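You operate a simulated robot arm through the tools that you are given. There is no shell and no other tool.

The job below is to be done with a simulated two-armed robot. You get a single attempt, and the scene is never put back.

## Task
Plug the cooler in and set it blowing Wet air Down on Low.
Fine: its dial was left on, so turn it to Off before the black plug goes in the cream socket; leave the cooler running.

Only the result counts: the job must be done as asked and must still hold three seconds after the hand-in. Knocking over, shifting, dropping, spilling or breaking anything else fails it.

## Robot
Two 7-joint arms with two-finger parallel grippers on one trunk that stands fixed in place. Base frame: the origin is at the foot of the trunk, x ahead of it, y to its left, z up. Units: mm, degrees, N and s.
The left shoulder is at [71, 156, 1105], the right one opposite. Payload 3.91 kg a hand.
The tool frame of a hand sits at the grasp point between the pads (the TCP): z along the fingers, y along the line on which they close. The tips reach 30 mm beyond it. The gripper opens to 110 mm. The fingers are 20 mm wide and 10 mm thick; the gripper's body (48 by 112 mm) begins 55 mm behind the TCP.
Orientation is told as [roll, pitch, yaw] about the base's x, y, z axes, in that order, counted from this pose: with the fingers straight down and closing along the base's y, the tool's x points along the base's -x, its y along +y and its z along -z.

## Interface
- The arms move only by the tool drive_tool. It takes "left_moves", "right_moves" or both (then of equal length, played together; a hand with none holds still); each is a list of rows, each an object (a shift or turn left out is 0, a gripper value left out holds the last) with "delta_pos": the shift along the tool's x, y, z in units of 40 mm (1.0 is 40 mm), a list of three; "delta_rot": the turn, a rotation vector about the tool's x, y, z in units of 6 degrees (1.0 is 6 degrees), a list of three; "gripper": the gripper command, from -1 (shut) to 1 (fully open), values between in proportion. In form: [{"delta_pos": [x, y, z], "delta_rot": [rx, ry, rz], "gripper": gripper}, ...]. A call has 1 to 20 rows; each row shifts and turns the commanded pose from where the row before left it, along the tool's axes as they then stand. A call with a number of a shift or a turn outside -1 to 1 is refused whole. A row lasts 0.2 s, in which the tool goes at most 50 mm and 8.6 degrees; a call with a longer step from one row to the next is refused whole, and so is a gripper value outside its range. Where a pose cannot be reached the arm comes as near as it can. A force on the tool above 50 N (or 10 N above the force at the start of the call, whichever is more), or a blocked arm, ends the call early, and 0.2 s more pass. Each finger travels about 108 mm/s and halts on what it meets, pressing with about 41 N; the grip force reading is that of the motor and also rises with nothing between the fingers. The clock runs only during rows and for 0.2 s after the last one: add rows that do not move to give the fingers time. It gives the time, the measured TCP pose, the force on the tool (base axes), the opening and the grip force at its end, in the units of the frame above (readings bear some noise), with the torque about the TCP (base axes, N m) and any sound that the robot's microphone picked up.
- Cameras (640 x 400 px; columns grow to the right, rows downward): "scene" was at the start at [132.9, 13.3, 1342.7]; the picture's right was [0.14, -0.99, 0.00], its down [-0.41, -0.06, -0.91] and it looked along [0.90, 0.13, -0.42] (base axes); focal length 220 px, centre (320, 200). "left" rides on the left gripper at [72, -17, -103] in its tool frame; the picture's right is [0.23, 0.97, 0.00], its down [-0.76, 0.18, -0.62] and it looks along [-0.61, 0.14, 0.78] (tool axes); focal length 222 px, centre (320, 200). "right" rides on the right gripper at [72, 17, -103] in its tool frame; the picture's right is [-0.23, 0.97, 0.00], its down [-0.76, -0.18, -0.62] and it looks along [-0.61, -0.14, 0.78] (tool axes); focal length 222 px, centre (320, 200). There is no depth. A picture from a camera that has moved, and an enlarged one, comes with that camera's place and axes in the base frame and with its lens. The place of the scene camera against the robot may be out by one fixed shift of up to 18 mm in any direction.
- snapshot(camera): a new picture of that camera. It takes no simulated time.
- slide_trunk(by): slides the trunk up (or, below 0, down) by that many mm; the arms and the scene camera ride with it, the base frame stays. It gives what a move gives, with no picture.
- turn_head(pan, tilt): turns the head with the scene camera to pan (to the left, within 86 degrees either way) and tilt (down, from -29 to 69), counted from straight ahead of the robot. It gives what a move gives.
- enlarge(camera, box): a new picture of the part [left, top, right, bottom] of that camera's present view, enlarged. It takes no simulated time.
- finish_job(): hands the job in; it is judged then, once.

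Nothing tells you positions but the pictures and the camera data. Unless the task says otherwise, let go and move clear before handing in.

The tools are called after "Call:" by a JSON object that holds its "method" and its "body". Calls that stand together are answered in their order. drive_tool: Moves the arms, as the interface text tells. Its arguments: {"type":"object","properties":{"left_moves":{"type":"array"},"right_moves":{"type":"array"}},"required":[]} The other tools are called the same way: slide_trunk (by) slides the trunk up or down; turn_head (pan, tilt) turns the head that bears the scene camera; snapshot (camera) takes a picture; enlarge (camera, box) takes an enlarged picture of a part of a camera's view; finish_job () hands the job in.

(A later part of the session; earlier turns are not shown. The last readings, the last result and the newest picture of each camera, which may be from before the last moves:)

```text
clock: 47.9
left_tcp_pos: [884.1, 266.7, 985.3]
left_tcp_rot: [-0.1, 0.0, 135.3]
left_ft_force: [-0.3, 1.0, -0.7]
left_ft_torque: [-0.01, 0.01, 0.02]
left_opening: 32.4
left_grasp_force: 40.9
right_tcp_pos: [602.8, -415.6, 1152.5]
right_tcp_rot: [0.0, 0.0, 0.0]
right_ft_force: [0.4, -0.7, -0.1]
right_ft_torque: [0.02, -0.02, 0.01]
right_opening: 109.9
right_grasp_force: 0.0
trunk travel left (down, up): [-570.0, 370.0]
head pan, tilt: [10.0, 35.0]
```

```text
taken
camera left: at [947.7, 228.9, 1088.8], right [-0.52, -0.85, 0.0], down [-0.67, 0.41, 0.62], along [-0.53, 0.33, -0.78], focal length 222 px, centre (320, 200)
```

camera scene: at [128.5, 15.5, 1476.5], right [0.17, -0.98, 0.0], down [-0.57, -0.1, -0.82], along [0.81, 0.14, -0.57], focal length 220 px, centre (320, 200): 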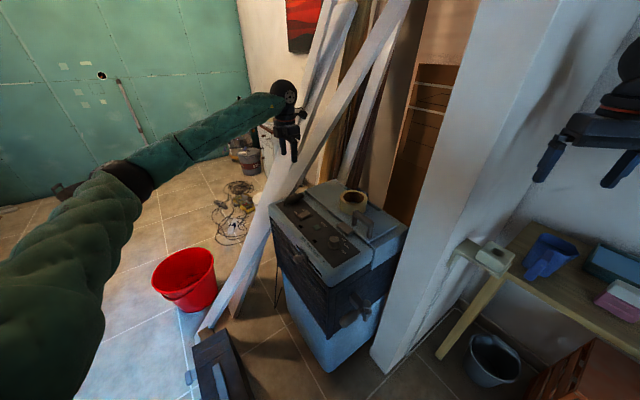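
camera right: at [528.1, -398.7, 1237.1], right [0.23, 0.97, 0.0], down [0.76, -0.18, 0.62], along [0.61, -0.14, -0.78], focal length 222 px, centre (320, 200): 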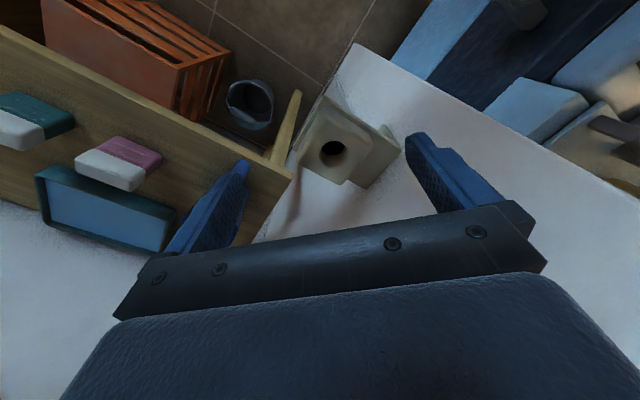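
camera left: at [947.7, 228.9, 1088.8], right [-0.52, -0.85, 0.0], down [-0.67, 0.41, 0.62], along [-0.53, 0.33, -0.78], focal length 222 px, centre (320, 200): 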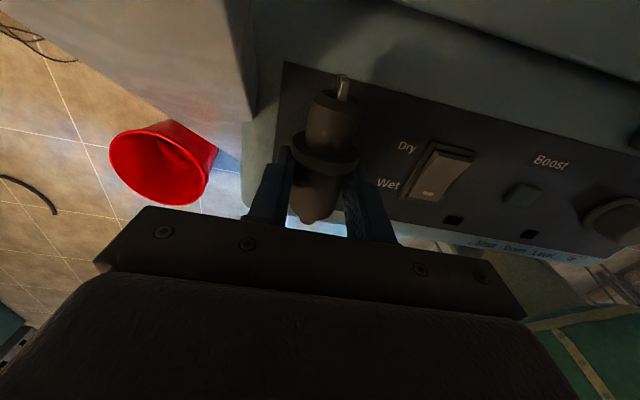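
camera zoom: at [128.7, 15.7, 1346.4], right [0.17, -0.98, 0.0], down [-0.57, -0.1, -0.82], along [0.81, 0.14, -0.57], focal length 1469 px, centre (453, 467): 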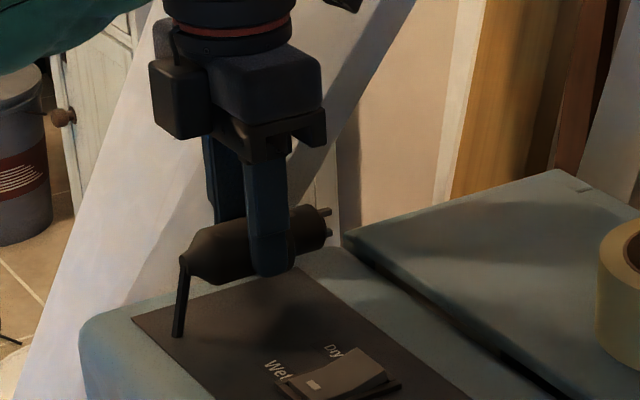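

The plug is lifted (grip 32 mm), and its cord pays out from the panel behind it. I lift to about z 1105 and draw back toward the robot, checking the cord.

Call:
{"method": "drive_tool", "body": {"left_moves": [{"delta_pos": [0, 0, -0.75]}, {"delta_pos": [0, 0, -0.75]}, {"delta_pos": [0, 0, -0.75]}, {"delta_pos": [0, 0, -0.75]}, {"delta_pos": [0, 0, 0]}]}}

Call:
{"method": "snapshot", "body": {"camera": "scene"}}

Call:
{"method": "enlarge", "body": {"camera": "scene", "box": [230, 90, 350, 230]}}

```text
clock: 49.1
left_tcp_pos: [886.1, 267.4, 1105.6]
left_tcp_rot: [0.0, 0.0, 135.4]
left_ft_force: [-0.6, 0.0, -0.8]
left_ft_torque: [0.01, 0.06, 0.05]
left_opening: 32.5
left_grasp_force: 41.9
right_tcp_pos: [603.3, -414.8, 1152.5]
right_tcp_rot: [0.0, 0.1, 0.0]
right_ft_force: [0.2, 0.0, 0.0]
right_ft_torque: [-0.02, 0.02, -0.01]
right_opening: 110.1
right_grasp_force: 0.0
trunk travel left (down, up): [-570.0, 370.0]
head pan, tilt: [10.0, 35.0]
```

```text
taken
camera scene: at [128.8, 15.8, 1346.4], right [0.17, -0.98, 0.0], down [-0.57, -0.1, -0.82], along [0.81, 0.14, -0.57], focal length 220 px, centre (320, 200)
```

scene: 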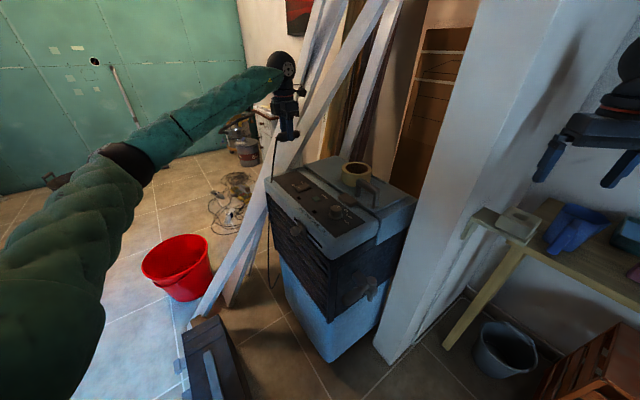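

```text
2.86 times, centred on (290, 160) of scene
camera zoom: at [128.8, 15.8, 1346.4], right [0.17, -0.98, 0.0], down [-0.57, -0.1, -0.82], along [0.81, 0.14, -0.57], focal length 630 px, centre (406, 314)
```

zoom: 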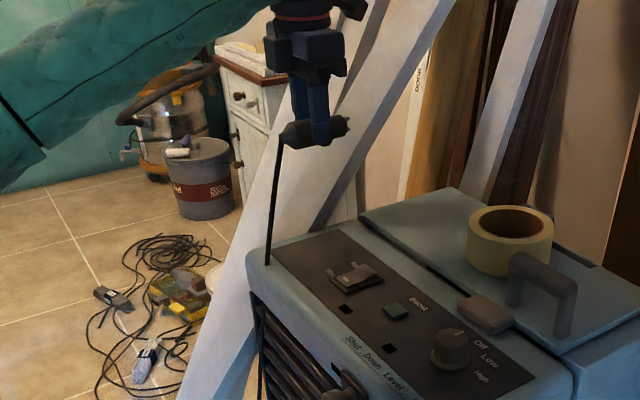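

The cord drapes over the cooler's front-left corner and hangs down its side. I zoom on it to judge its length and route.

Call:
{"method": "enlarge", "body": {"camera": "scene", "box": [240, 130, 330, 330]}}

Call:
{"method": "enlarge", "body": {"camera": "scene", "box": [255, 230, 305, 330]}}

Call:
{"method": "snapshot", "body": {"camera": "left"}}

```text
2.00 times, centred on (285, 230) of scene
camera zoom: at [128.8, 15.8, 1346.4], right [0.17, -0.98, 0.0], down [-0.57, -0.1, -0.82], along [0.81, 0.14, -0.57], focal length 441 px, centre (390, 140)
```

zoom: 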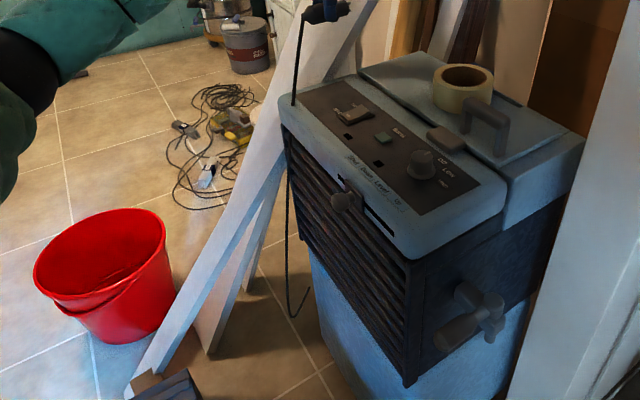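

```text
4.00 times, centred on (280, 280) of scene
camera zoom: at [128.8, 15.8, 1346.4], right [0.17, -0.98, 0.0], down [-0.57, -0.1, -0.82], along [0.81, 0.14, -0.57], focal length 882 px, centre (480, -120)
```

zoom: 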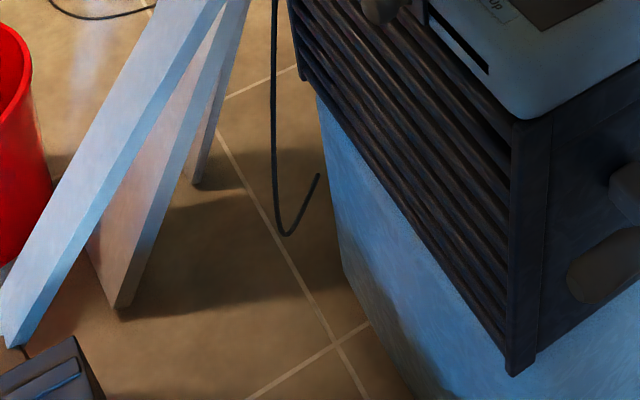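

```text
taken
camera left: at [949.8, 228.5, 1209.4], right [-0.52, -0.85, 0.0], down [-0.67, 0.41, 0.62], along [-0.53, 0.33, -0.78], focal length 222 px, centre (320, 200)
```

left: 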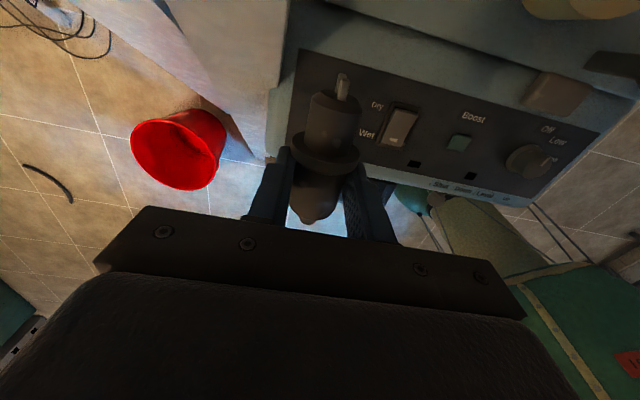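

The cord is a real one with slack hanging in a loop. I draw the left hand (with plug) back toward the robot while the right hand retreats up and back to act as an observing camera.

Call:
{"method": "drive_tool", "body": {"left_moves": [{"delta_pos": [-0.299, 0.829, -0.069]}, {"delta_pos": [-0.299, 0.829, -0.069]}, {"delta_pos": [-0.299, 0.829, -0.069]}, {"delta_pos": [-0.299, 0.829, -0.069]}, {"delta_pos": [-0.299, 0.829, -0.069]}, {"delta_pos": [-0.299, 0.829, -0.069]}, {"delta_pos": [-0.299, 0.829, -0.069]}, {"delta_pos": [-0.299, 0.829, -0.069]}, {"delta_pos": [-0.299, 0.829, -0.069]}, {"delta_pos": [0, 0, 0]}], "right_moves": [{"delta_pos": [0.397, 0.042, -0.409]}, {"delta_pos": [0.397, 0.042, -0.409]}, {"delta_pos": [0.397, 0.042, -0.409]}, {"delta_pos": [0.397, 0.042, -0.409]}, {"delta_pos": [0.397, 0.042, -0.409]}, {"delta_pos": [0.397, 0.042, -0.409]}, {"delta_pos": [0.397, 0.042, -0.409]}, {"delta_pos": [0.397, 0.042, -0.409]}, {"delta_pos": [0.397, 0.042, -0.409]}, {"delta_pos": [0, 0, 0]}]}}

Call:
{"method": "snapshot", "body": {"camera": "scene"}}

Call:
{"method": "snapshot", "body": {"camera": "right"}}

```text
clock: 51.3
left_tcp_pos: [596.0, 132.1, 1131.9]
left_tcp_rot: [0.0, -0.2, 135.3]
left_ft_force: [1.2, -0.7, -0.2]
left_ft_torque: [0.02, 0.05, 0.06]
left_opening: 32.4
left_grasp_force: 41.0
right_tcp_pos: [458.7, -401.0, 1298.1]
right_tcp_rot: [0.0, 0.2, 0.0]
right_ft_force: [0.4, -0.3, -0.4]
right_ft_torque: [0.01, 0.0, -0.03]
right_opening: 109.8
right_grasp_force: 0.1
trunk travel left (down, up): [-570.0, 370.0]
head pan, tilt: [10.0, 35.0]
```

```text
taken
camera scene: at [129.3, 15.6, 1346.3], right [0.17, -0.98, 0.0], down [-0.57, -0.1, -0.82], along [0.81, 0.14, -0.57], focal length 220 px, centre (320, 200)
```

scene: 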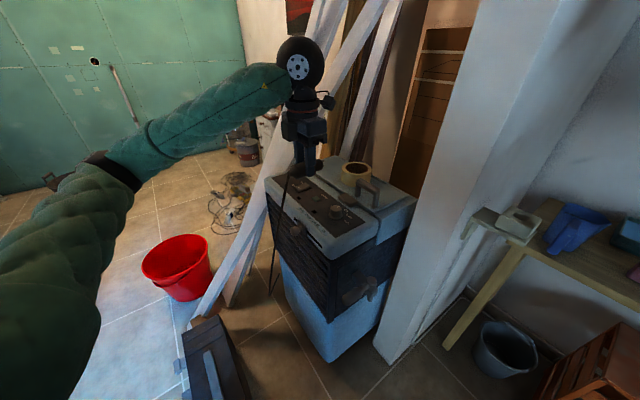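

```text
taken
camera right: at [386.6, -385.5, 1402.6], right [0.23, 0.97, 0.0], down [0.76, -0.18, 0.62], along [0.61, -0.14, -0.78], focal length 222 px, centre (320, 200)
```

right: 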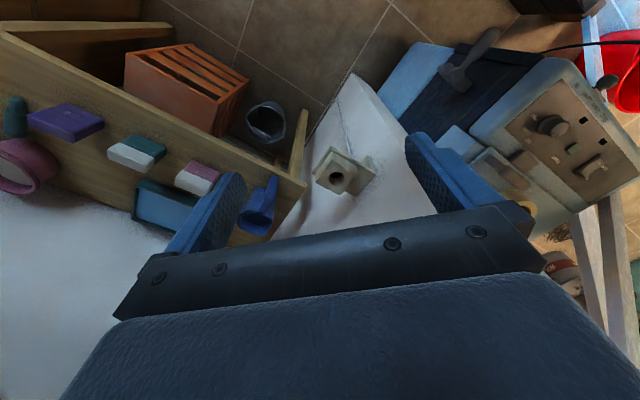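

The cord now hangs freely in front of the cooler with almost no tension. I rotate the left hand from yaw 135° to about −25° so it faces the socket side.

Call:
{"method": "drive_tool", "body": {"left_moves": [{"delta_rot": [0, 0, 1]}, {"delta_rot": [0, 0, 1]}, {"delta_rot": [0, 0, 1]}, {"delta_rot": [0, 0, 1]}, {"delta_rot": [0, 0, 1]}, {"delta_rot": [0, 0, 1]}, {"delta_rot": [0, 0, 1]}, {"delta_rot": [0, 0, 1]}, {"delta_rot": [0, 0, 1]}, {"delta_rot": [0, 0, 1]}, {"delta_rot": [0, 0, 1]}, {"delta_rot": [0, 0, 1]}, {"delta_rot": [0, 0, 1]}, {"delta_rot": [0, 0, 1]}, {"delta_rot": [0, 0, 1]}, {"delta_rot": [0, 0, 1]}, {"delta_rot": [0, 0, 1]}, {"delta_rot": [0, 0, 1]}, {"delta_rot": [0, 0, 1]}, {"delta_rot": [0, 0, 1]}]}}

Call:
{"method": "drive_tool", "body": {"left_moves": [{"delta_rot": [0, 0, 1]}, {"delta_rot": [0, 0, 1]}, {"delta_rot": [0, 0, 1]}, {"delta_rot": [0, 0, 1]}, {"delta_rot": [0, 0, 1]}, {"delta_rot": [0, 0, 1]}, {"delta_rot": [0, 0, 0.7]}, {"delta_rot": [0, 0, 0]}]}}

Call:
{"method": "snapshot", "body": {"camera": "scene"}}

Call:
{"method": "snapshot", "body": {"camera": "left"}}

```text
clock: 55.5
left_tcp_pos: [597.8, 131.3, 1131.0]
left_tcp_rot: [0.0, 0.0, 15.2]
left_ft_force: [-0.2, 0.5, -0.8]
left_ft_torque: [0.01, 0.0, -0.03]
left_opening: 32.3
left_grasp_force: 40.8
right_tcp_pos: [457.9, -402.1, 1298.5]
right_tcp_rot: [-0.1, 0.0, 0.0]
right_ft_force: [-0.2, 0.6, 1.0]
right_ft_torque: [0.01, 0.03, -0.01]
right_opening: 109.9
right_grasp_force: 0.1
trunk travel left (down, up): [-570.0, 370.0]
head pan, tilt: [10.0, 35.0]
```

```text
clock: 57.3
left_tcp_pos: [598.4, 129.9, 1129.7]
left_tcp_rot: [0.0, 0.0, -25.1]
left_ft_force: [-0.2, 0.5, -0.1]
left_ft_torque: [0.0, -0.01, -0.01]
left_opening: 32.3
left_grasp_force: 41.4
right_tcp_pos: [459.3, -401.9, 1299.4]
right_tcp_rot: [0.1, 0.0, 0.0]
right_ft_force: [-0.1, 1.2, -0.4]
right_ft_torque: [0.0, 0.0, -0.02]
right_opening: 110.2
right_grasp_force: 0.0
trunk travel left (down, up): [-570.0, 370.0]
head pan, tilt: [10.0, 35.0]
```

```text
taken
camera scene: at [128.3, 15.5, 1346.5], right [0.17, -0.98, 0.0], down [-0.57, -0.1, -0.82], along [0.81, 0.14, -0.57], focal length 220 px, centre (320, 200)
```

scene: 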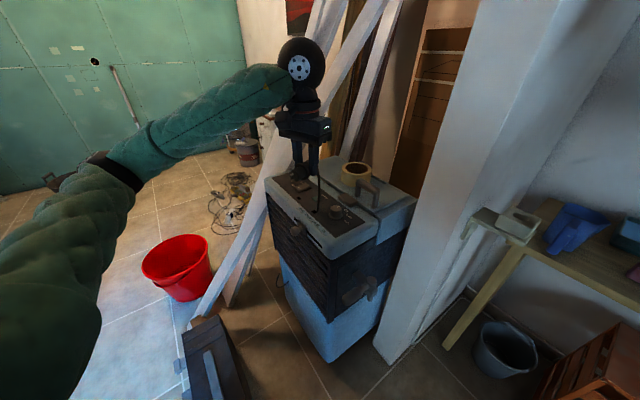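

```text
taken
camera left: at [524.8, 146.0, 1235.2], right [0.21, 0.98, 0.0], down [0.77, -0.16, 0.62], along [0.61, -0.13, -0.78], focal length 222 px, centre (320, 200)
```

left: 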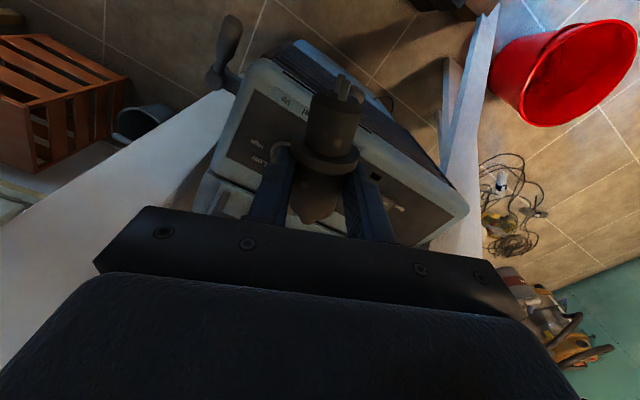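

Call:
{"method": "enlarge", "body": {"camera": "scene", "box": [240, 120, 420, 260]}}

Call:
{"method": "enlarge", "body": {"camera": "scene", "box": [250, 180, 310, 320]}}

```text
2.86 times, centred on (330, 190) of scene
camera zoom: at [128.3, 15.5, 1346.5], right [0.17, -0.98, 0.0], down [-0.57, -0.1, -0.82], along [0.81, 0.14, -0.57], focal length 630 px, centre (291, 229)
```

zoom: 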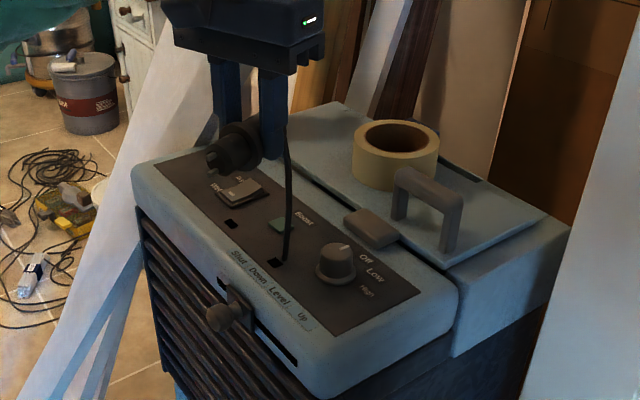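

```text
2.86 times, centred on (280, 250) of scene
camera zoom: at [128.3, 15.5, 1346.5], right [0.17, -0.98, 0.0], down [-0.57, -0.1, -0.82], along [0.81, 0.14, -0.57], focal length 630 px, centre (434, 57)
```

zoom: 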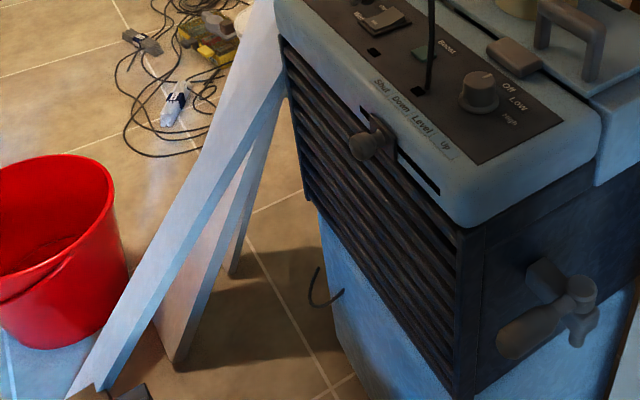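

The cord is just a hanging line that passes freely, so it won't snag. Before swinging the left hand in, I park the right hand to the right side, turned so its camera looks at the socket.

Call:
{"method": "drive_tool", "body": {"right_moves": [{"delta_pos": [0.104, -0.779, 0.282]}, {"delta_pos": [0.104, -0.779, 0.282]}, {"delta_pos": [0.104, -0.779, 0.282]}, {"delta_pos": [0.104, -0.779, 0.282]}, {"delta_pos": [0.104, -0.779, 0.282]}, {"delta_pos": [0.104, -0.779, 0.282]}, {"delta_pos": [0.104, -0.779, 0.282]}, {"delta_rot": [0, 0, -0.953]}, {"delta_rot": [0, 0, -0.953]}, {"delta_rot": [0, 0, -0.953]}, {"delta_rot": [0, 0, -0.953]}, {"delta_rot": [0, 0, -0.953]}, {"delta_rot": [0, 0, -0.953]}, {"delta_rot": [0, 0, -0.953]}, {"delta_rot": [0, -1, 0]}, {"delta_rot": [0, -1, 0]}, {"delta_rot": [0, -1, 0]}, {"delta_rot": [0, -1, 0]}, {"delta_rot": [0, 0, 0]}]}}

Call:
{"method": "snapshot", "body": {"camera": "right"}}

Call:
{"method": "snapshot", "body": {"camera": "scene"}}

```text
clock: 61.5
left_tcp_pos: [600.4, 131.1, 1129.1]
left_tcp_rot: [-0.1, 0.1, -25.1]
left_ft_force: [0.7, 0.7, -1.3]
left_ft_torque: [-0.02, 0.04, 0.0]
left_opening: 32.1
left_grasp_force: 40.8
right_tcp_pos: [296.3, -467.6, 1488.3]
right_tcp_rot: [-51.9, -52.4, 74.6]
right_ft_force: [1.0, 0.7, 0.0]
right_ft_torque: [-0.04, 0.04, -0.02]
right_opening: 109.9
right_grasp_force: 0.0
right hand out of reach, approached as far as the arm can: row 3, 4, 5, 6, 7, 12, 13, 14, 15, 16
trunk travel left (down, up): [-570.0, 370.0]
head pan, tilt: [10.0, 35.0]
stopped in row 19 (right hand): the arm was blocked; the commanded pose is now the measured one
```

```text
taken
camera right: at [186.0, -525.7, 1463.0], right [-0.38, 0.88, -0.29], down [-0.35, 0.15, 0.92], along [0.85, 0.45, 0.25], focal length 222 px, centre (320, 200)
```

right: 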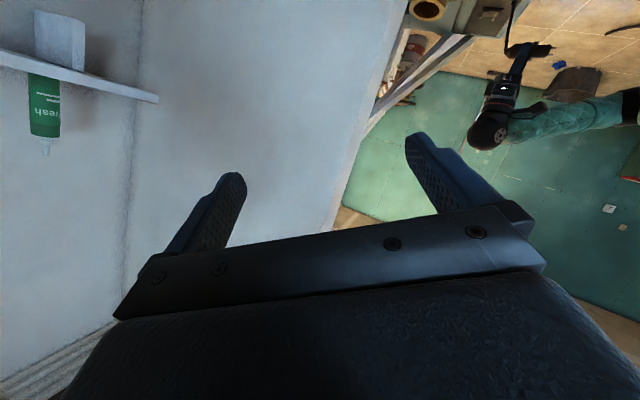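

```text
taken
camera scene: at [132.2, 16.5, 1345.9], right [0.17, -0.98, 0.0], down [-0.57, -0.1, -0.82], along [0.8, 0.14, -0.58], focal length 220 px, centre (320, 200)
```

scene: 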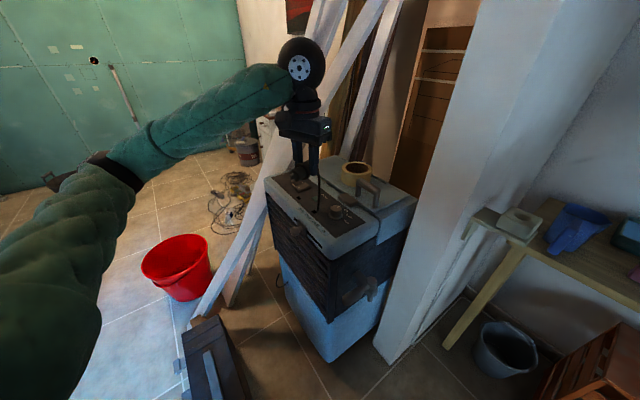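

The right arm could not take that pose and ended in an odd blocked configuration. I look to the right with the head to see what it is touching before moving it.

Call:
{"method": "turn_head", "body": {"pan": -60, "tilt": 20}}

Call:
{"method": "snapshot", "body": {"camera": "scene"}}

Call:
{"method": "turn_head", "body": {"pan": -80, "tilt": 40}}

Call:
{"method": "snapshot", "body": {"camera": "scene"}}

```text
clock: 62.9
left_tcp_pos: [597.4, 130.4, 1131.2]
left_tcp_rot: [0.0, -0.1, -24.9]
left_ft_force: [0.0, 0.7, -0.1]
left_ft_torque: [0.02, -0.04, 0.0]
left_opening: 32.3
left_grasp_force: 41.0
right_tcp_pos: [292.8, -470.0, 1490.2]
right_tcp_rot: [-52.1, -52.5, 74.8]
right_ft_force: [-0.8, -0.3, -0.6]
right_ft_torque: [0.0, 0.0, -0.01]
right_opening: 109.9
right_grasp_force: 0.0
trunk travel left (down, up): [-570.0, 370.0]
head pan, tilt: [-60.0, 20.0]
```

```text
taken
camera scene: at [88.3, -80.4, 1370.3], right [-0.87, -0.5, 0.0], down [-0.17, 0.3, -0.94], along [0.47, -0.81, -0.34], focal length 220 px, centre (320, 200)
```

scene: 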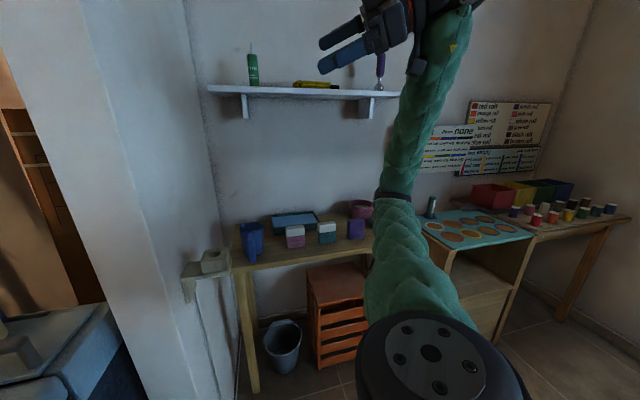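

```text
clock: 63.8
left_tcp_pos: [597.2, 129.9, 1131.5]
left_tcp_rot: [0.0, 0.0, -24.9]
left_ft_force: [-0.3, 0.5, -0.4]
left_ft_torque: [0.01, -0.01, -0.02]
left_opening: 31.9
left_grasp_force: 41.2
right_tcp_pos: [293.8, -467.9, 1489.1]
right_tcp_rot: [-52.2, -52.6, 74.8]
right_ft_force: [-0.4, 0.1, 0.0]
right_ft_torque: [0.01, 0.0, 0.0]
right_opening: 109.9
right_grasp_force: 0.1
trunk travel left (down, up): [-570.0, 370.0]
head pan, tilt: [-80.0, 40.0]
```

```text
taken
camera scene: at [56.4, -83.6, 1339.0], right [-0.98, -0.17, 0.0], down [-0.11, 0.63, -0.77], along [0.13, -0.75, -0.64], focal length 220 px, centre (320, 200)
```

scene: 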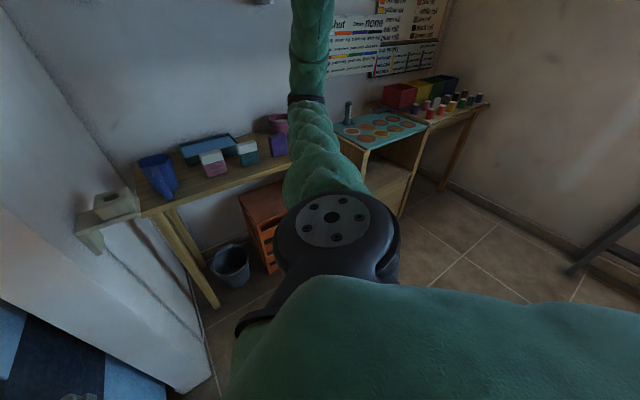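

The right arm touches nothing and is parked well to the right, so I leave it there. I point the head toward the socket and carry the plug with the left hand across the front of the robot.

Call:
{"method": "turn_head", "body": {"pan": -25, "tilt": 35}}

Call:
{"method": "drive_tool", "body": {"left_moves": [{"delta_pos": [-0.206, -0.897, -0.0475]}, {"delta_pos": [-0.206, -0.897, -0.0475]}, {"delta_pos": [-0.206, -0.897, -0.0475]}, {"delta_pos": [-0.206, -0.897, -0.0475]}, {"delta_pos": [-0.206, -0.897, -0.0475]}, {"delta_pos": [-0.206, -0.897, -0.0475]}, {"delta_pos": [-0.206, -0.897, -0.0475]}, {"delta_pos": [0, 0, 0]}]}}

Call:
{"method": "snapshot", "body": {"camera": "scene"}}

Call:
{"method": "snapshot", "body": {"camera": "left"}}

```text
clock: 65.0
left_tcp_pos: [597.5, 130.4, 1130.5]
left_tcp_rot: [0.0, -0.1, -24.8]
left_ft_force: [0.2, 0.0, -0.3]
left_ft_torque: [-0.02, 0.01, -0.02]
left_opening: 31.6
left_grasp_force: 41.3
right_tcp_pos: [294.5, -469.9, 1489.0]
right_tcp_rot: [-52.1, -52.5, 74.7]
right_ft_force: [0.3, 0.4, 0.1]
right_ft_torque: [-0.01, 0.02, 0.01]
right_opening: 110.0
right_grasp_force: 0.0
trunk travel left (down, up): [-570.0, 370.0]
head pan, tilt: [-25.0, 35.0]
```

```text
clock: 66.8
left_tcp_pos: [543.1, -122.6, 1145.6]
left_tcp_rot: [-0.1, -0.1, -25.0]
left_ft_force: [0.0, 0.2, -1.2]
left_ft_torque: [-0.06, 0.01, -0.04]
left_opening: 31.1
left_grasp_force: 41.1
right_tcp_pos: [293.1, -469.3, 1490.8]
right_tcp_rot: [-52.1, -52.4, 74.8]
right_ft_force: [-0.7, 0.3, -0.1]
right_ft_torque: [-0.01, -0.03, -0.03]
right_opening: 109.8
right_grasp_force: 0.0
trunk travel left (down, up): [-570.0, 370.0]
head pan, tilt: [-25.0, 35.0]
```

```text
taken
camera scene: at [121.4, -36.0, 1346.5], right [-0.42, -0.91, 0.0], down [-0.52, 0.24, -0.82], along [0.74, -0.35, -0.57], focal length 220 px, centre (320, 200)
```

scene: 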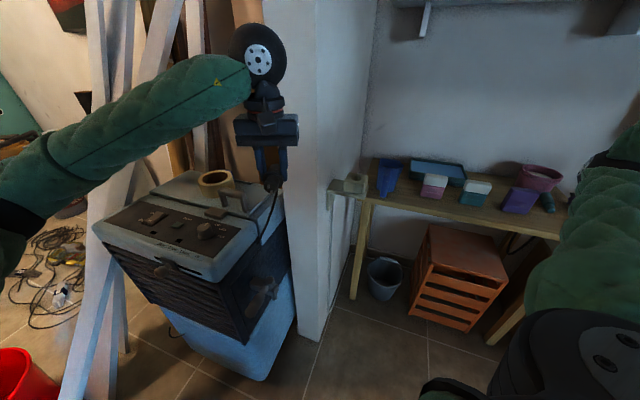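

```text
taken
camera left: at [470.3, -106.8, 1249.7], right [0.2, 0.98, 0.0], down [0.77, -0.16, 0.62], along [0.61, -0.13, -0.78], focal length 222 px, centre (320, 200)
```

left: 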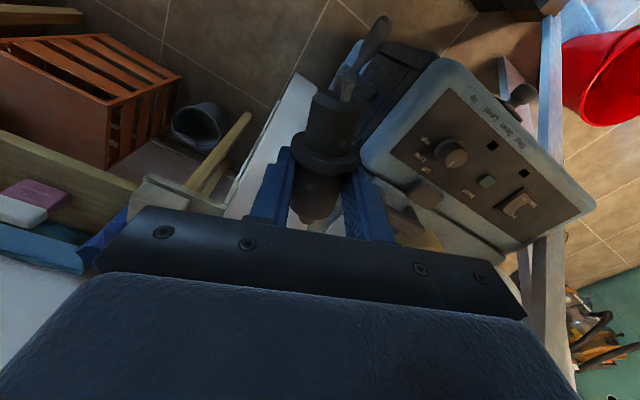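

Carrying works and the cord stays slack. I shift further right, then begin pitching the hand up so the plug turns pin-down, in stages.

Call:
{"method": "drive_tool", "body": {"left_moves": [{"delta_pos": [-0.036, -0.86, -0.025]}, {"delta_pos": [-0.036, -0.86, -0.025]}, {"delta_pos": [-0.036, -0.86, -0.025]}, {"delta_pos": [-0.036, -0.86, -0.025]}, {"delta_pos": [0, 0, 0]}]}}

Call:
{"method": "drive_tool", "body": {"left_moves": [{"delta_pos": [-0.54, -0.148, 0.067], "delta_rot": [0, -1, 0]}, {"delta_pos": [-0.525, -0.148, 0.122], "delta_rot": [0, -1, 0]}, {"delta_pos": [-0.4975, -0.148, 0.174], "delta_rot": [0, -1, 0]}, {"delta_pos": [-0.46, -0.148, 0.22], "delta_rot": [0, -1, 0]}, {"delta_pos": [-0.4125, -0.148, 0.2575], "delta_rot": [0, -1, 0]}]}}

Call:
{"method": "snapshot", "body": {"camera": "scene"}}

```text
clock: 68.0
left_tcp_pos: [490.5, -248.7, 1148.2]
left_tcp_rot: [0.0, 0.0, -25.0]
left_ft_force: [-0.2, -0.1, -0.4]
left_ft_torque: [0.0, 0.0, 0.0]
left_opening: 31.2
left_grasp_force: 40.3
right_tcp_pos: [293.1, -469.4, 1490.1]
right_tcp_rot: [-52.1, -52.4, 74.9]
right_ft_force: [-0.1, 1.1, -0.2]
right_ft_torque: [-0.04, 0.06, -0.04]
right_opening: 110.1
right_grasp_force: 0.1
trunk travel left (down, up): [-570.0, 370.0]
head pan, tilt: [-25.0, 35.0]
```

```text
clock: 69.2
left_tcp_pos: [571.8, -318.6, 1135.0]
left_tcp_rot: [0.0, -30.1, -25.0]
left_ft_force: [0.1, 0.1, -0.1]
left_ft_torque: [-0.01, -0.02, 0.01]
left_opening: 31.0
left_grasp_force: 41.0
right_tcp_pos: [293.0, -471.1, 1489.9]
right_tcp_rot: [-52.1, -52.5, 74.9]
right_ft_force: [-0.6, -1.2, 0.2]
right_ft_torque: [0.02, -0.02, 0.01]
right_opening: 110.0
right_grasp_force: 0.1
trunk travel left (down, up): [-570.0, 370.0]
head pan, tilt: [-25.0, 35.0]
```

```text
taken
camera scene: at [121.3, -37.6, 1346.5], right [-0.42, -0.91, 0.0], down [-0.52, 0.24, -0.82], along [0.74, -0.35, -0.57], focal length 220 px, centre (320, 200)
```

scene: 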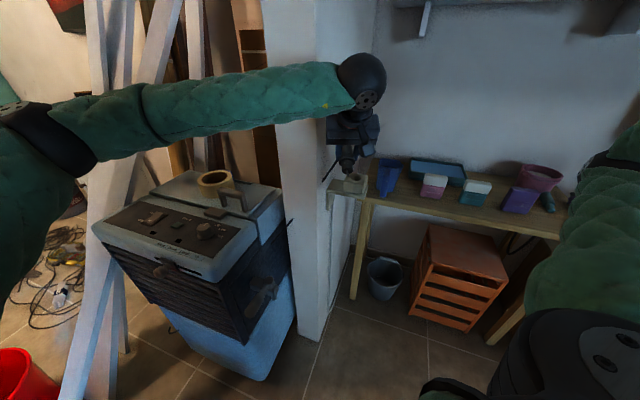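

Pitching proceeds without trouble. I continue to about 60°.

Call:
{"method": "drive_tool", "body": {"left_moves": [{"delta_pos": [-0.36, -0.148, 0.285], "delta_rot": [0, -1, 0]}, {"delta_pos": [-0.3, -0.148, 0.3], "delta_rot": [0, -1, 0]}, {"delta_pos": [-0.24, -0.148, 0.305], "delta_rot": [0, -1, 0]}, {"delta_pos": [-0.1775, -0.148, 0.2975], "delta_rot": [0, -1, 0]}, {"delta_pos": [-0.12, -0.148, 0.2775], "delta_rot": [0, -1, 0]}]}}

Call:
{"method": "snapshot", "body": {"camera": "scene"}}

Call:
{"method": "snapshot", "body": {"camera": "left"}}

```text
clock: 70.4
left_tcp_pos: [627.4, -377.4, 1121.0]
left_tcp_rot: [0.1, -60.1, -25.0]
left_ft_force: [0.0, 0.4, -0.1]
left_ft_torque: [0.03, 0.01, -0.02]
left_opening: 30.5
left_grasp_force: 41.2
right_tcp_pos: [292.7, -470.0, 1488.6]
right_tcp_rot: [-52.1, -52.5, 74.8]
right_ft_force: [0.3, -0.9, -0.2]
right_ft_torque: [0.0, -0.01, 0.0]
right_opening: 109.7
right_grasp_force: 0.1
trunk travel left (down, up): [-570.0, 370.0]
head pan, tilt: [-25.0, 35.0]
```

```text
taken
camera scene: at [121.2, -37.8, 1346.5], right [-0.42, -0.91, 0.0], down [-0.52, 0.24, -0.82], along [0.74, -0.35, -0.57], focal length 220 px, centre (320, 200)
```

scene: 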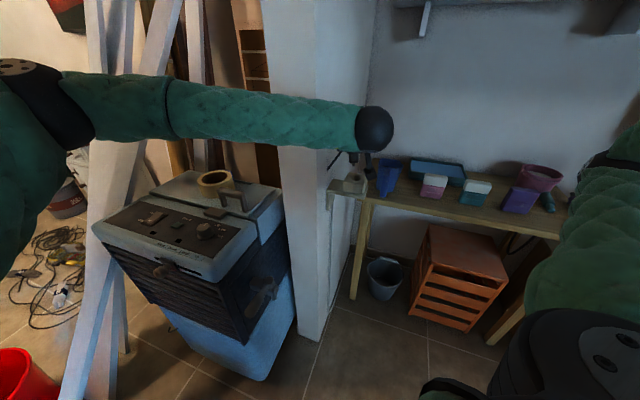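

```text
taken
camera left: at [506.3, -340.3, 1111.4], right [0.31, 0.93, -0.2], down [-0.07, 0.23, 0.97], along [0.95, -0.28, 0.14], focal length 222 px, centre (320, 200)
```

left: 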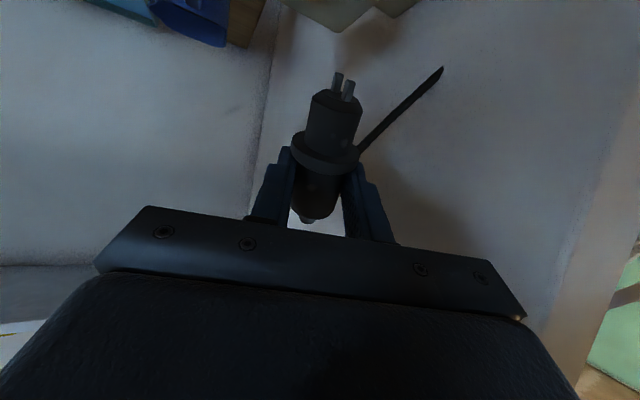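

The plug stays in the grip (it has rolled slightly about its own axis). I finish the pitch to horizontal fingers.

Call:
{"method": "drive_tool", "body": {"left_moves": [{"delta_pos": [-0.065, -0.148, 0.245], "delta_rot": [0, -1, 0]}, {"delta_pos": [-0.0175, -0.148, 0.205], "delta_rot": [0, -1, 0]}, {"delta_pos": [0.02, -0.148, 0.155], "delta_rot": [0, -1, 0]}, {"delta_pos": [0.0475, -0.148, 0.0975], "delta_rot": [0, -1, 0]}, {"delta_pos": [0.0625, -0.148, 0.035], "delta_rot": [0, -1, 0]}, {"delta_pos": [0, 0, 0]}]}}

Call:
{"method": "snapshot", "body": {"camera": "scene"}}

Call:
{"method": "snapshot", "body": {"camera": "left"}}

Call:
{"method": "snapshot", "body": {"camera": "right"}}

```text
clock: 71.8
left_tcp_pos: [643.2, -415.9, 1107.4]
left_tcp_rot: [-135.9, -89.9, 110.9]
left_ft_force: [0.6, 0.3, -1.0]
left_ft_torque: [0.05, -0.01, -0.04]
left_opening: 30.4
left_grasp_force: 41.1
right_tcp_pos: [294.7, -469.7, 1489.0]
right_tcp_rot: [-52.0, -52.4, 74.7]
right_ft_force: [-0.5, -0.1, -0.5]
right_ft_torque: [-0.03, -0.02, -0.01]
right_opening: 110.3
right_grasp_force: 0.0
trunk travel left (down, up): [-570.0, 370.0]
head pan, tilt: [-25.0, 35.0]
```

```text
taken
camera scene: at [122.7, -36.4, 1346.3], right [-0.42, -0.91, 0.0], down [-0.52, 0.24, -0.82], along [0.74, -0.35, -0.57], focal length 220 px, centre (320, 200)
```

scene: 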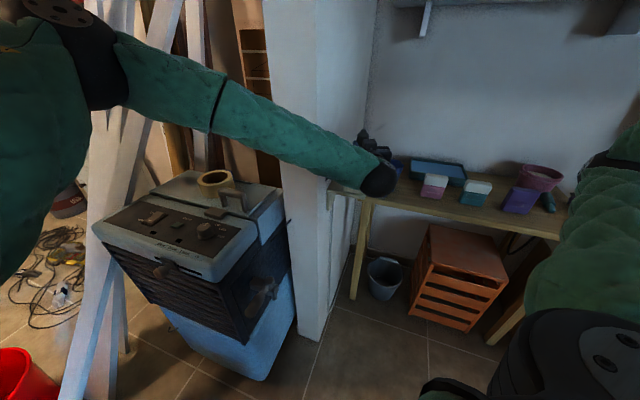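

```text
taken
camera left: at [541.8, -387.4, 1036.1], right [0.41, 0.88, -0.23], down [-0.49, 0.42, 0.76], along [0.77, -0.2, 0.61], focal length 222 px, centre (320, 200)
```

left: 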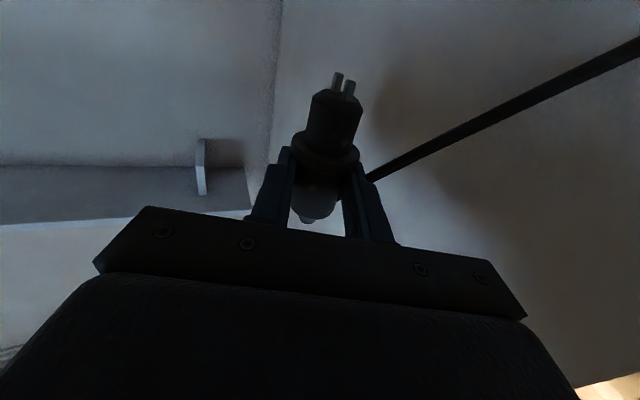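

```text
taken
camera right: at [183.4, -526.1, 1463.3], right [-0.38, 0.88, -0.29], down [-0.36, 0.15, 0.92], along [0.85, 0.45, 0.26], focal length 222 px, centre (320, 200)
```

right: 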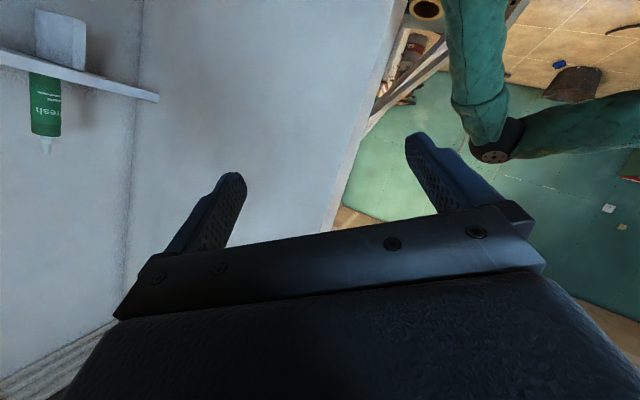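

The hand is horizontal with the plug pointing down, but the wrist blocks the head's view of the socket. I swing the hand's heading about the vertical by +35° so the head can see plug and socket together.

Call:
{"method": "drive_tool", "body": {"left_moves": [{"delta_rot": [-0.97, 0, 0]}, {"delta_rot": [-0.97, 0, 0]}, {"delta_rot": [-0.97, 0, 0]}, {"delta_rot": [-0.97, 0, 0]}, {"delta_rot": [-0.97, 0, 0]}, {"delta_rot": [-0.97, 0, 0]}, {"delta_pos": [0, 0, 0]}]}}

Call:
{"method": "snapshot", "body": {"camera": "scene"}}

Call:
{"method": "enlarge", "body": {"camera": "scene", "box": [310, 120, 420, 210]}}

```text
clock: 73.4
left_tcp_pos: [641.3, -416.6, 1108.3]
left_tcp_rot: [159.9, -89.8, -149.7]
left_ft_force: [-0.9, 0.1, -0.8]
left_ft_torque: [-0.01, 0.02, -0.03]
left_opening: 30.4
left_grasp_force: 41.3
right_tcp_pos: [291.6, -469.9, 1490.3]
right_tcp_rot: [-52.2, -52.5, 74.8]
right_ft_force: [0.2, 0.2, 0.2]
right_ft_torque: [0.0, 0.01, -0.04]
right_opening: 109.9
right_grasp_force: 0.1
trunk travel left (down, up): [-570.0, 370.0]
head pan, tilt: [-25.0, 35.0]
```

```text
taken
camera scene: at [120.5, -37.3, 1346.6], right [-0.42, -0.91, 0.0], down [-0.52, 0.24, -0.82], along [0.74, -0.35, -0.57], focal length 220 px, centre (320, 200)
```

scene: 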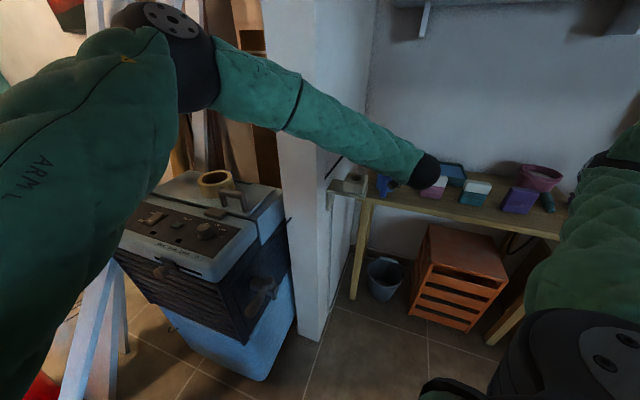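

```text
4.44 times, centred on (365, 165) of scene
camera zoom: at [120.5, -37.3, 1346.6], right [-0.42, -0.91, 0.0], down [-0.52, 0.24, -0.82], along [0.74, -0.35, -0.57], focal length 980 px, centre (120, 356)
```

zoom: 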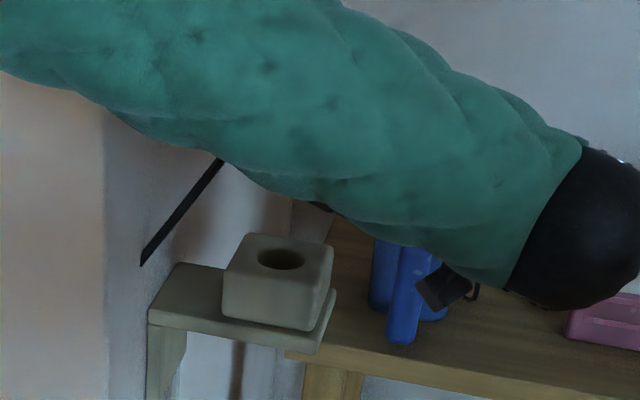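

The forearm hides the plug from the head, but the socket is clear. I'll bring the right hand back to a normal pose, high above, so its camera can look down on plug and socket; first I shift it forward.

Call:
{"method": "drive_tool", "body": {"right_moves": [{"delta_pos": [0.13, 0.08, 0.824]}, {"delta_pos": [0.13, 0.08, 0.824]}, {"delta_pos": [0.13, 0.08, 0.824]}, {"delta_pos": [0.13, 0.08, 0.824]}, {"delta_pos": [0.13, 0.08, 0.824]}, {"delta_pos": [0, 0, 0]}]}}

Call:
{"method": "snapshot", "body": {"camera": "scene"}}

Call:
{"method": "snapshot", "body": {"camera": "right"}}

```text
clock: 74.8
left_tcp_pos: [642.2, -415.3, 1108.8]
left_tcp_rot: [-69.7, -89.9, 79.7]
left_ft_force: [1.2, 0.7, -0.9]
left_ft_torque: [-0.01, 0.0, -0.04]
left_opening: 30.2
left_grasp_force: 41.2
right_tcp_pos: [421.8, -408.1, 1410.3]
right_tcp_rot: [-52.1, -52.6, 74.7]
right_ft_force: [0.5, 0.1, -0.4]
right_ft_torque: [0.01, 0.0, 0.0]
right_opening: 110.0
right_grasp_force: 0.1
right hand out of reach, approached as far as the arm can: row 3, 4, 5
trunk travel left (down, up): [-570.0, 370.0]
head pan, tilt: [-25.0, 35.0]
```

```text
taken
camera scene: at [122.0, -36.3, 1346.5], right [-0.42, -0.91, 0.0], down [-0.52, 0.24, -0.82], along [0.74, -0.35, -0.57], focal length 220 px, centre (320, 200)
```

scene: 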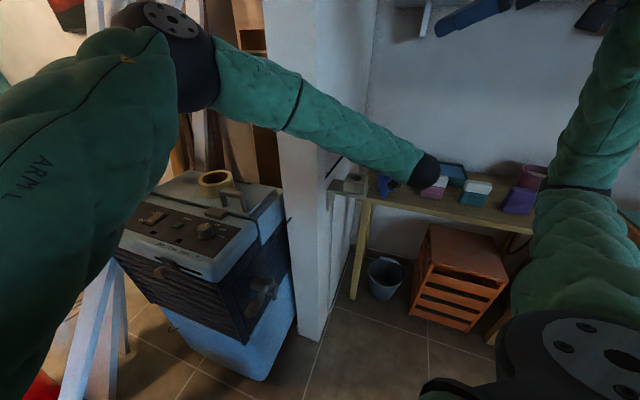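

```text
taken
camera right: at [310.1, -466.5, 1384.1], right [-0.38, 0.88, -0.29], down [-0.36, 0.15, 0.92], along [0.85, 0.45, 0.26], focal length 222 px, centre (320, 200)
```

right: 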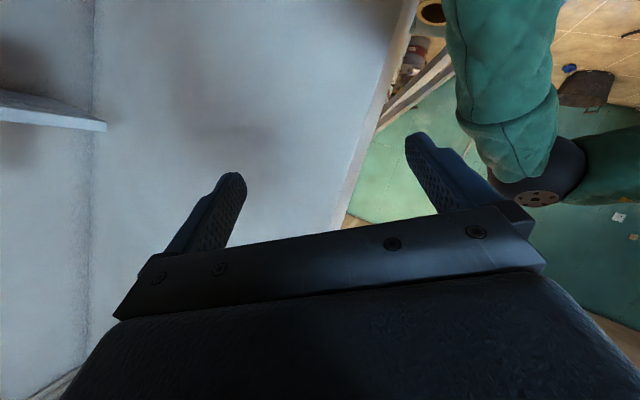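

Call:
{"method": "drive_tool", "body": {"right_moves": [{"delta_rot": [-0.111, 0.826, 0.5]}, {"delta_rot": [-0.111, 0.826, 0.5]}, {"delta_rot": [-0.111, 0.826, 0.5]}, {"delta_rot": [-0.111, 0.826, 0.5]}, {"delta_rot": [-0.111, 0.826, 0.5]}, {"delta_rot": [-0.111, 0.826, 0.5]}, {"delta_rot": [-0.111, 0.826, 0.5]}, {"delta_rot": [0, 0, 0]}]}}

Call:
{"method": "snapshot", "body": {"camera": "right"}}

```text
clock: 76.6
left_tcp_pos: [640.6, -416.6, 1107.0]
left_tcp_rot: [130.7, -89.9, -120.6]
left_ft_force: [0.7, 0.2, -0.4]
left_ft_torque: [-0.03, -0.02, 0.05]
left_opening: 30.2
left_grasp_force: 40.8
right_tcp_pos: [420.4, -410.5, 1407.7]
right_tcp_rot: [-11.8, -32.7, 25.0]
right_ft_force: [-0.7, -0.1, 0.0]
right_ft_torque: [0.0, 0.0, -0.01]
right_opening: 110.1
right_grasp_force: 0.0
trunk travel left (down, up): [-570.0, 370.0]
head pan, tilt: [-25.0, 35.0]
```

```text
taken
camera right: at [300.5, -424.9, 1453.1], right [-0.13, 0.99, -0.05], down [0.28, 0.08, 0.96], along [0.95, 0.11, -0.29], focal length 222 px, centre (320, 200)
```

right: 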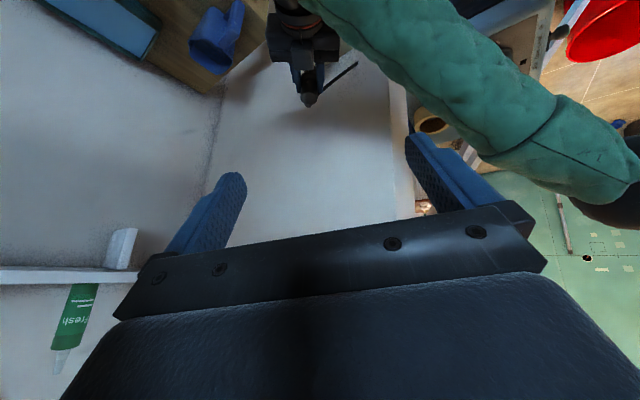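

Call:
{"method": "drive_tool", "body": {"right_moves": [{"delta_rot": [-0.111, 0.826, 0.5]}, {"delta_rot": [-0.111, 0.826, 0.5]}, {"delta_rot": [-0.111, 0.826, 0.5]}, {"delta_rot": [-0.111, 0.826, 0.5]}, {"delta_rot": [-0.111, 0.826, 0.5]}, {"delta_rot": [-0.111, 0.826, 0.5]}, {"delta_rot": [-0.111, 0.826, 0.5]}, {"delta_rot": [0, 0, 0]}]}}

Call:
{"method": "snapshot", "body": {"camera": "right"}}

Call:
{"method": "snapshot", "body": {"camera": "scene"}}

```text
clock: 78.4
left_tcp_pos: [641.2, -416.8, 1107.8]
left_tcp_rot: [146.3, -89.9, -136.3]
left_ft_force: [-0.5, 0.7, -0.3]
left_ft_torque: [0.05, 0.01, -0.02]
left_opening: 30.4
left_grasp_force: 40.7
right_tcp_pos: [425.4, -400.5, 1404.2]
right_tcp_rot: [0.6, 0.2, -0.1]
right_ft_force: [-0.1, -1.0, 0.7]
right_ft_torque: [-0.01, -0.01, 0.02]
right_opening: 110.1
right_grasp_force: 0.1
right hand out of reach, approached as far as the arm can: row 7
trunk travel left (down, up): [-570.0, 370.0]
head pan, tilt: [-25.0, 35.0]
```

```text
taken
camera right: at [353.5, -385.7, 1509.0], right [0.23, 0.97, 0.01], down [0.76, -0.18, 0.62], along [0.6, -0.13, -0.79], focal length 222 px, centre (320, 200)
```

right: 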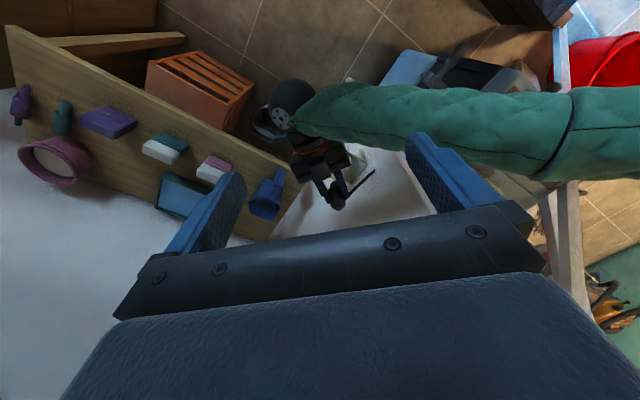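

```text
taken
camera scene: at [120.7, -38.0, 1346.5], right [-0.42, -0.91, 0.0], down [-0.52, 0.24, -0.82], along [0.74, -0.35, -0.57], focal length 220 px, centre (320, 200)
```

scene: 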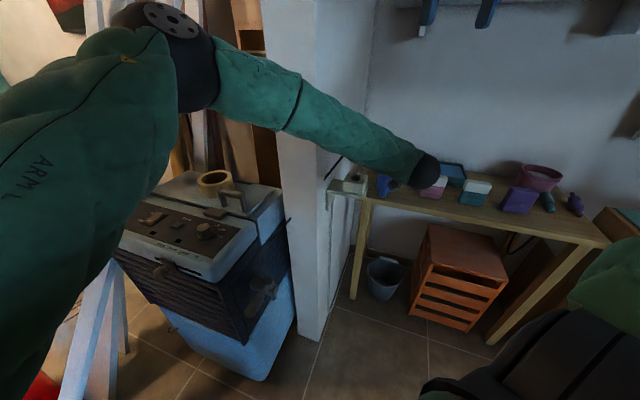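

The right hand is back to normal and its camera now sees the left hand with the plug above the socket. I move the right hand forward to look down more directly.

Call:
{"method": "drive_tool", "body": {"right_moves": [{"delta_pos": [-0.672, -0.0875, 0.356]}, {"delta_pos": [-0.672, -0.0875, 0.356]}, {"delta_pos": [-0.672, -0.0875, 0.356]}, {"delta_pos": [-0.672, -0.0875, 0.356]}, {"delta_pos": [-0.672, -0.0875, 0.356]}, {"delta_pos": [-0.672, -0.0875, 0.356]}, {"delta_pos": [-0.672, -0.0875, 0.356]}, {"delta_pos": [0, 0, 0]}]}}

Call:
{"method": "snapshot", "body": {"camera": "right"}}

Call:
{"method": "enlarge", "body": {"camera": "right", "box": [250, 40, 410, 200]}}

```text
clock: 80.2
left_tcp_pos: [641.1, -416.8, 1107.1]
left_tcp_rot: [177.4, -89.8, -167.4]
left_ft_force: [-0.2, -0.8, -0.7]
left_ft_torque: [0.0, -0.02, -0.01]
left_opening: 30.3
left_grasp_force: 40.6
right_tcp_pos: [613.9, -421.8, 1304.8]
right_tcp_rot: [0.4, 0.1, -0.1]
right_ft_force: [-0.3, -0.7, 0.3]
right_ft_torque: [-0.02, -0.01, -0.02]
right_opening: 110.1
right_grasp_force: 0.0
trunk travel left (down, up): [-570.0, 370.0]
head pan, tilt: [-25.0, 35.0]
```

```text
taken
camera right: at [542.6, -406.7, 1408.8], right [0.23, 0.97, 0.01], down [0.76, -0.18, 0.62], along [0.6, -0.14, -0.79], focal length 222 px, centre (320, 200)
```

right: 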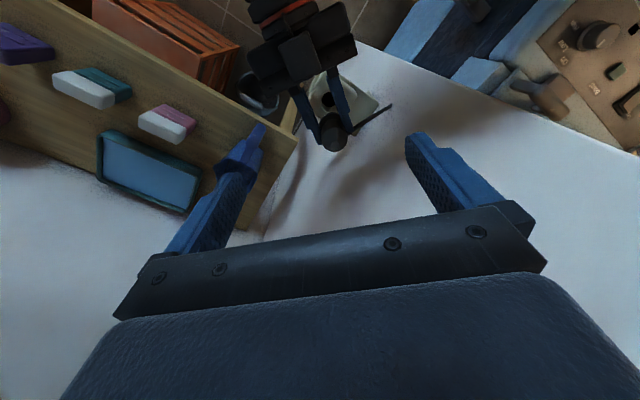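

```text
2.50 times, centred on (330, 120) of right
camera zoom: at [542.6, -406.7, 1408.8], right [0.23, 0.97, 0.01], down [0.76, -0.18, 0.62], along [0.6, -0.14, -0.79], focal length 555 px, centre (295, 400)
```

zoom: 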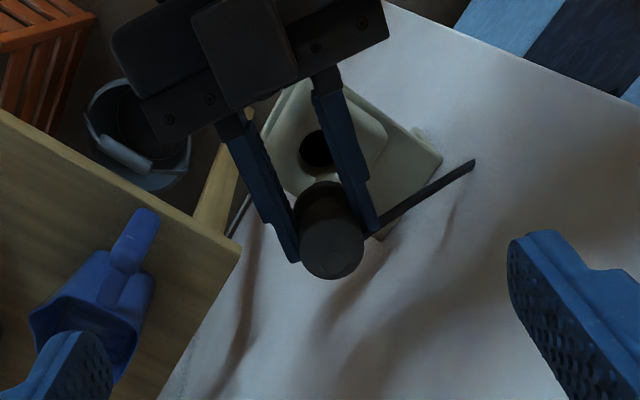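

This is a good top view: the plug's rear end and the socket hole are both visible. I zoom to measure both.

Call:
{"method": "enlarge", "body": {"camera": "right", "box": [300, 70, 380, 160]}}

Call:
{"method": "enlarge", "body": {"camera": "right", "box": [310, 85, 350, 115]}}

```text
4.44 times, centred on (340, 115) of right
camera zoom: at [542.6, -406.7, 1408.8], right [0.23, 0.97, 0.01], down [0.76, -0.18, 0.62], along [0.6, -0.14, -0.79], focal length 987 px, centre (231, 578)
```

zoom: 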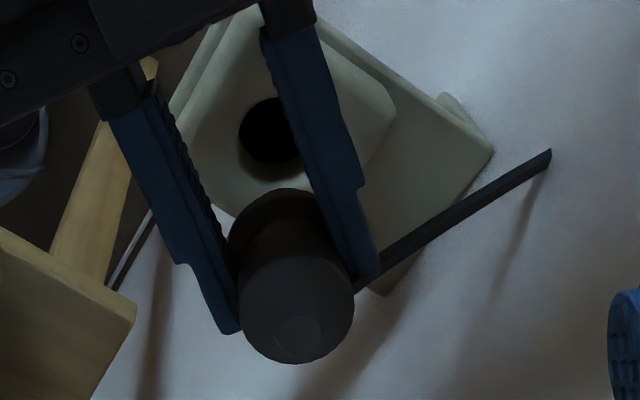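

```text
13.33 times, centred on (330, 100) of right
camera zoom: at [542.6, -406.7, 1408.8], right [0.23, 0.97, 0.01], down [0.76, -0.18, 0.62], along [0.6, -0.14, -0.79], focal length 2962 px, centre (187, 1533)
```

zoom: 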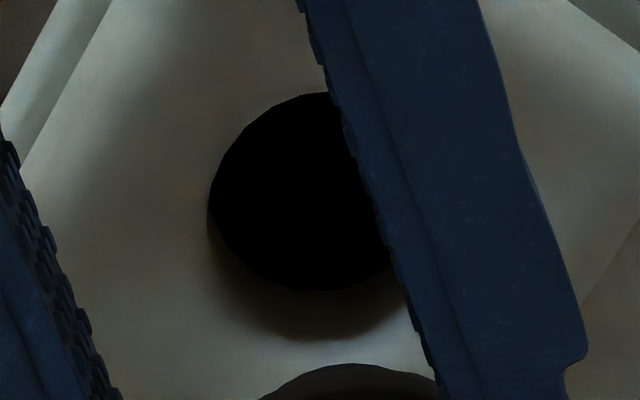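

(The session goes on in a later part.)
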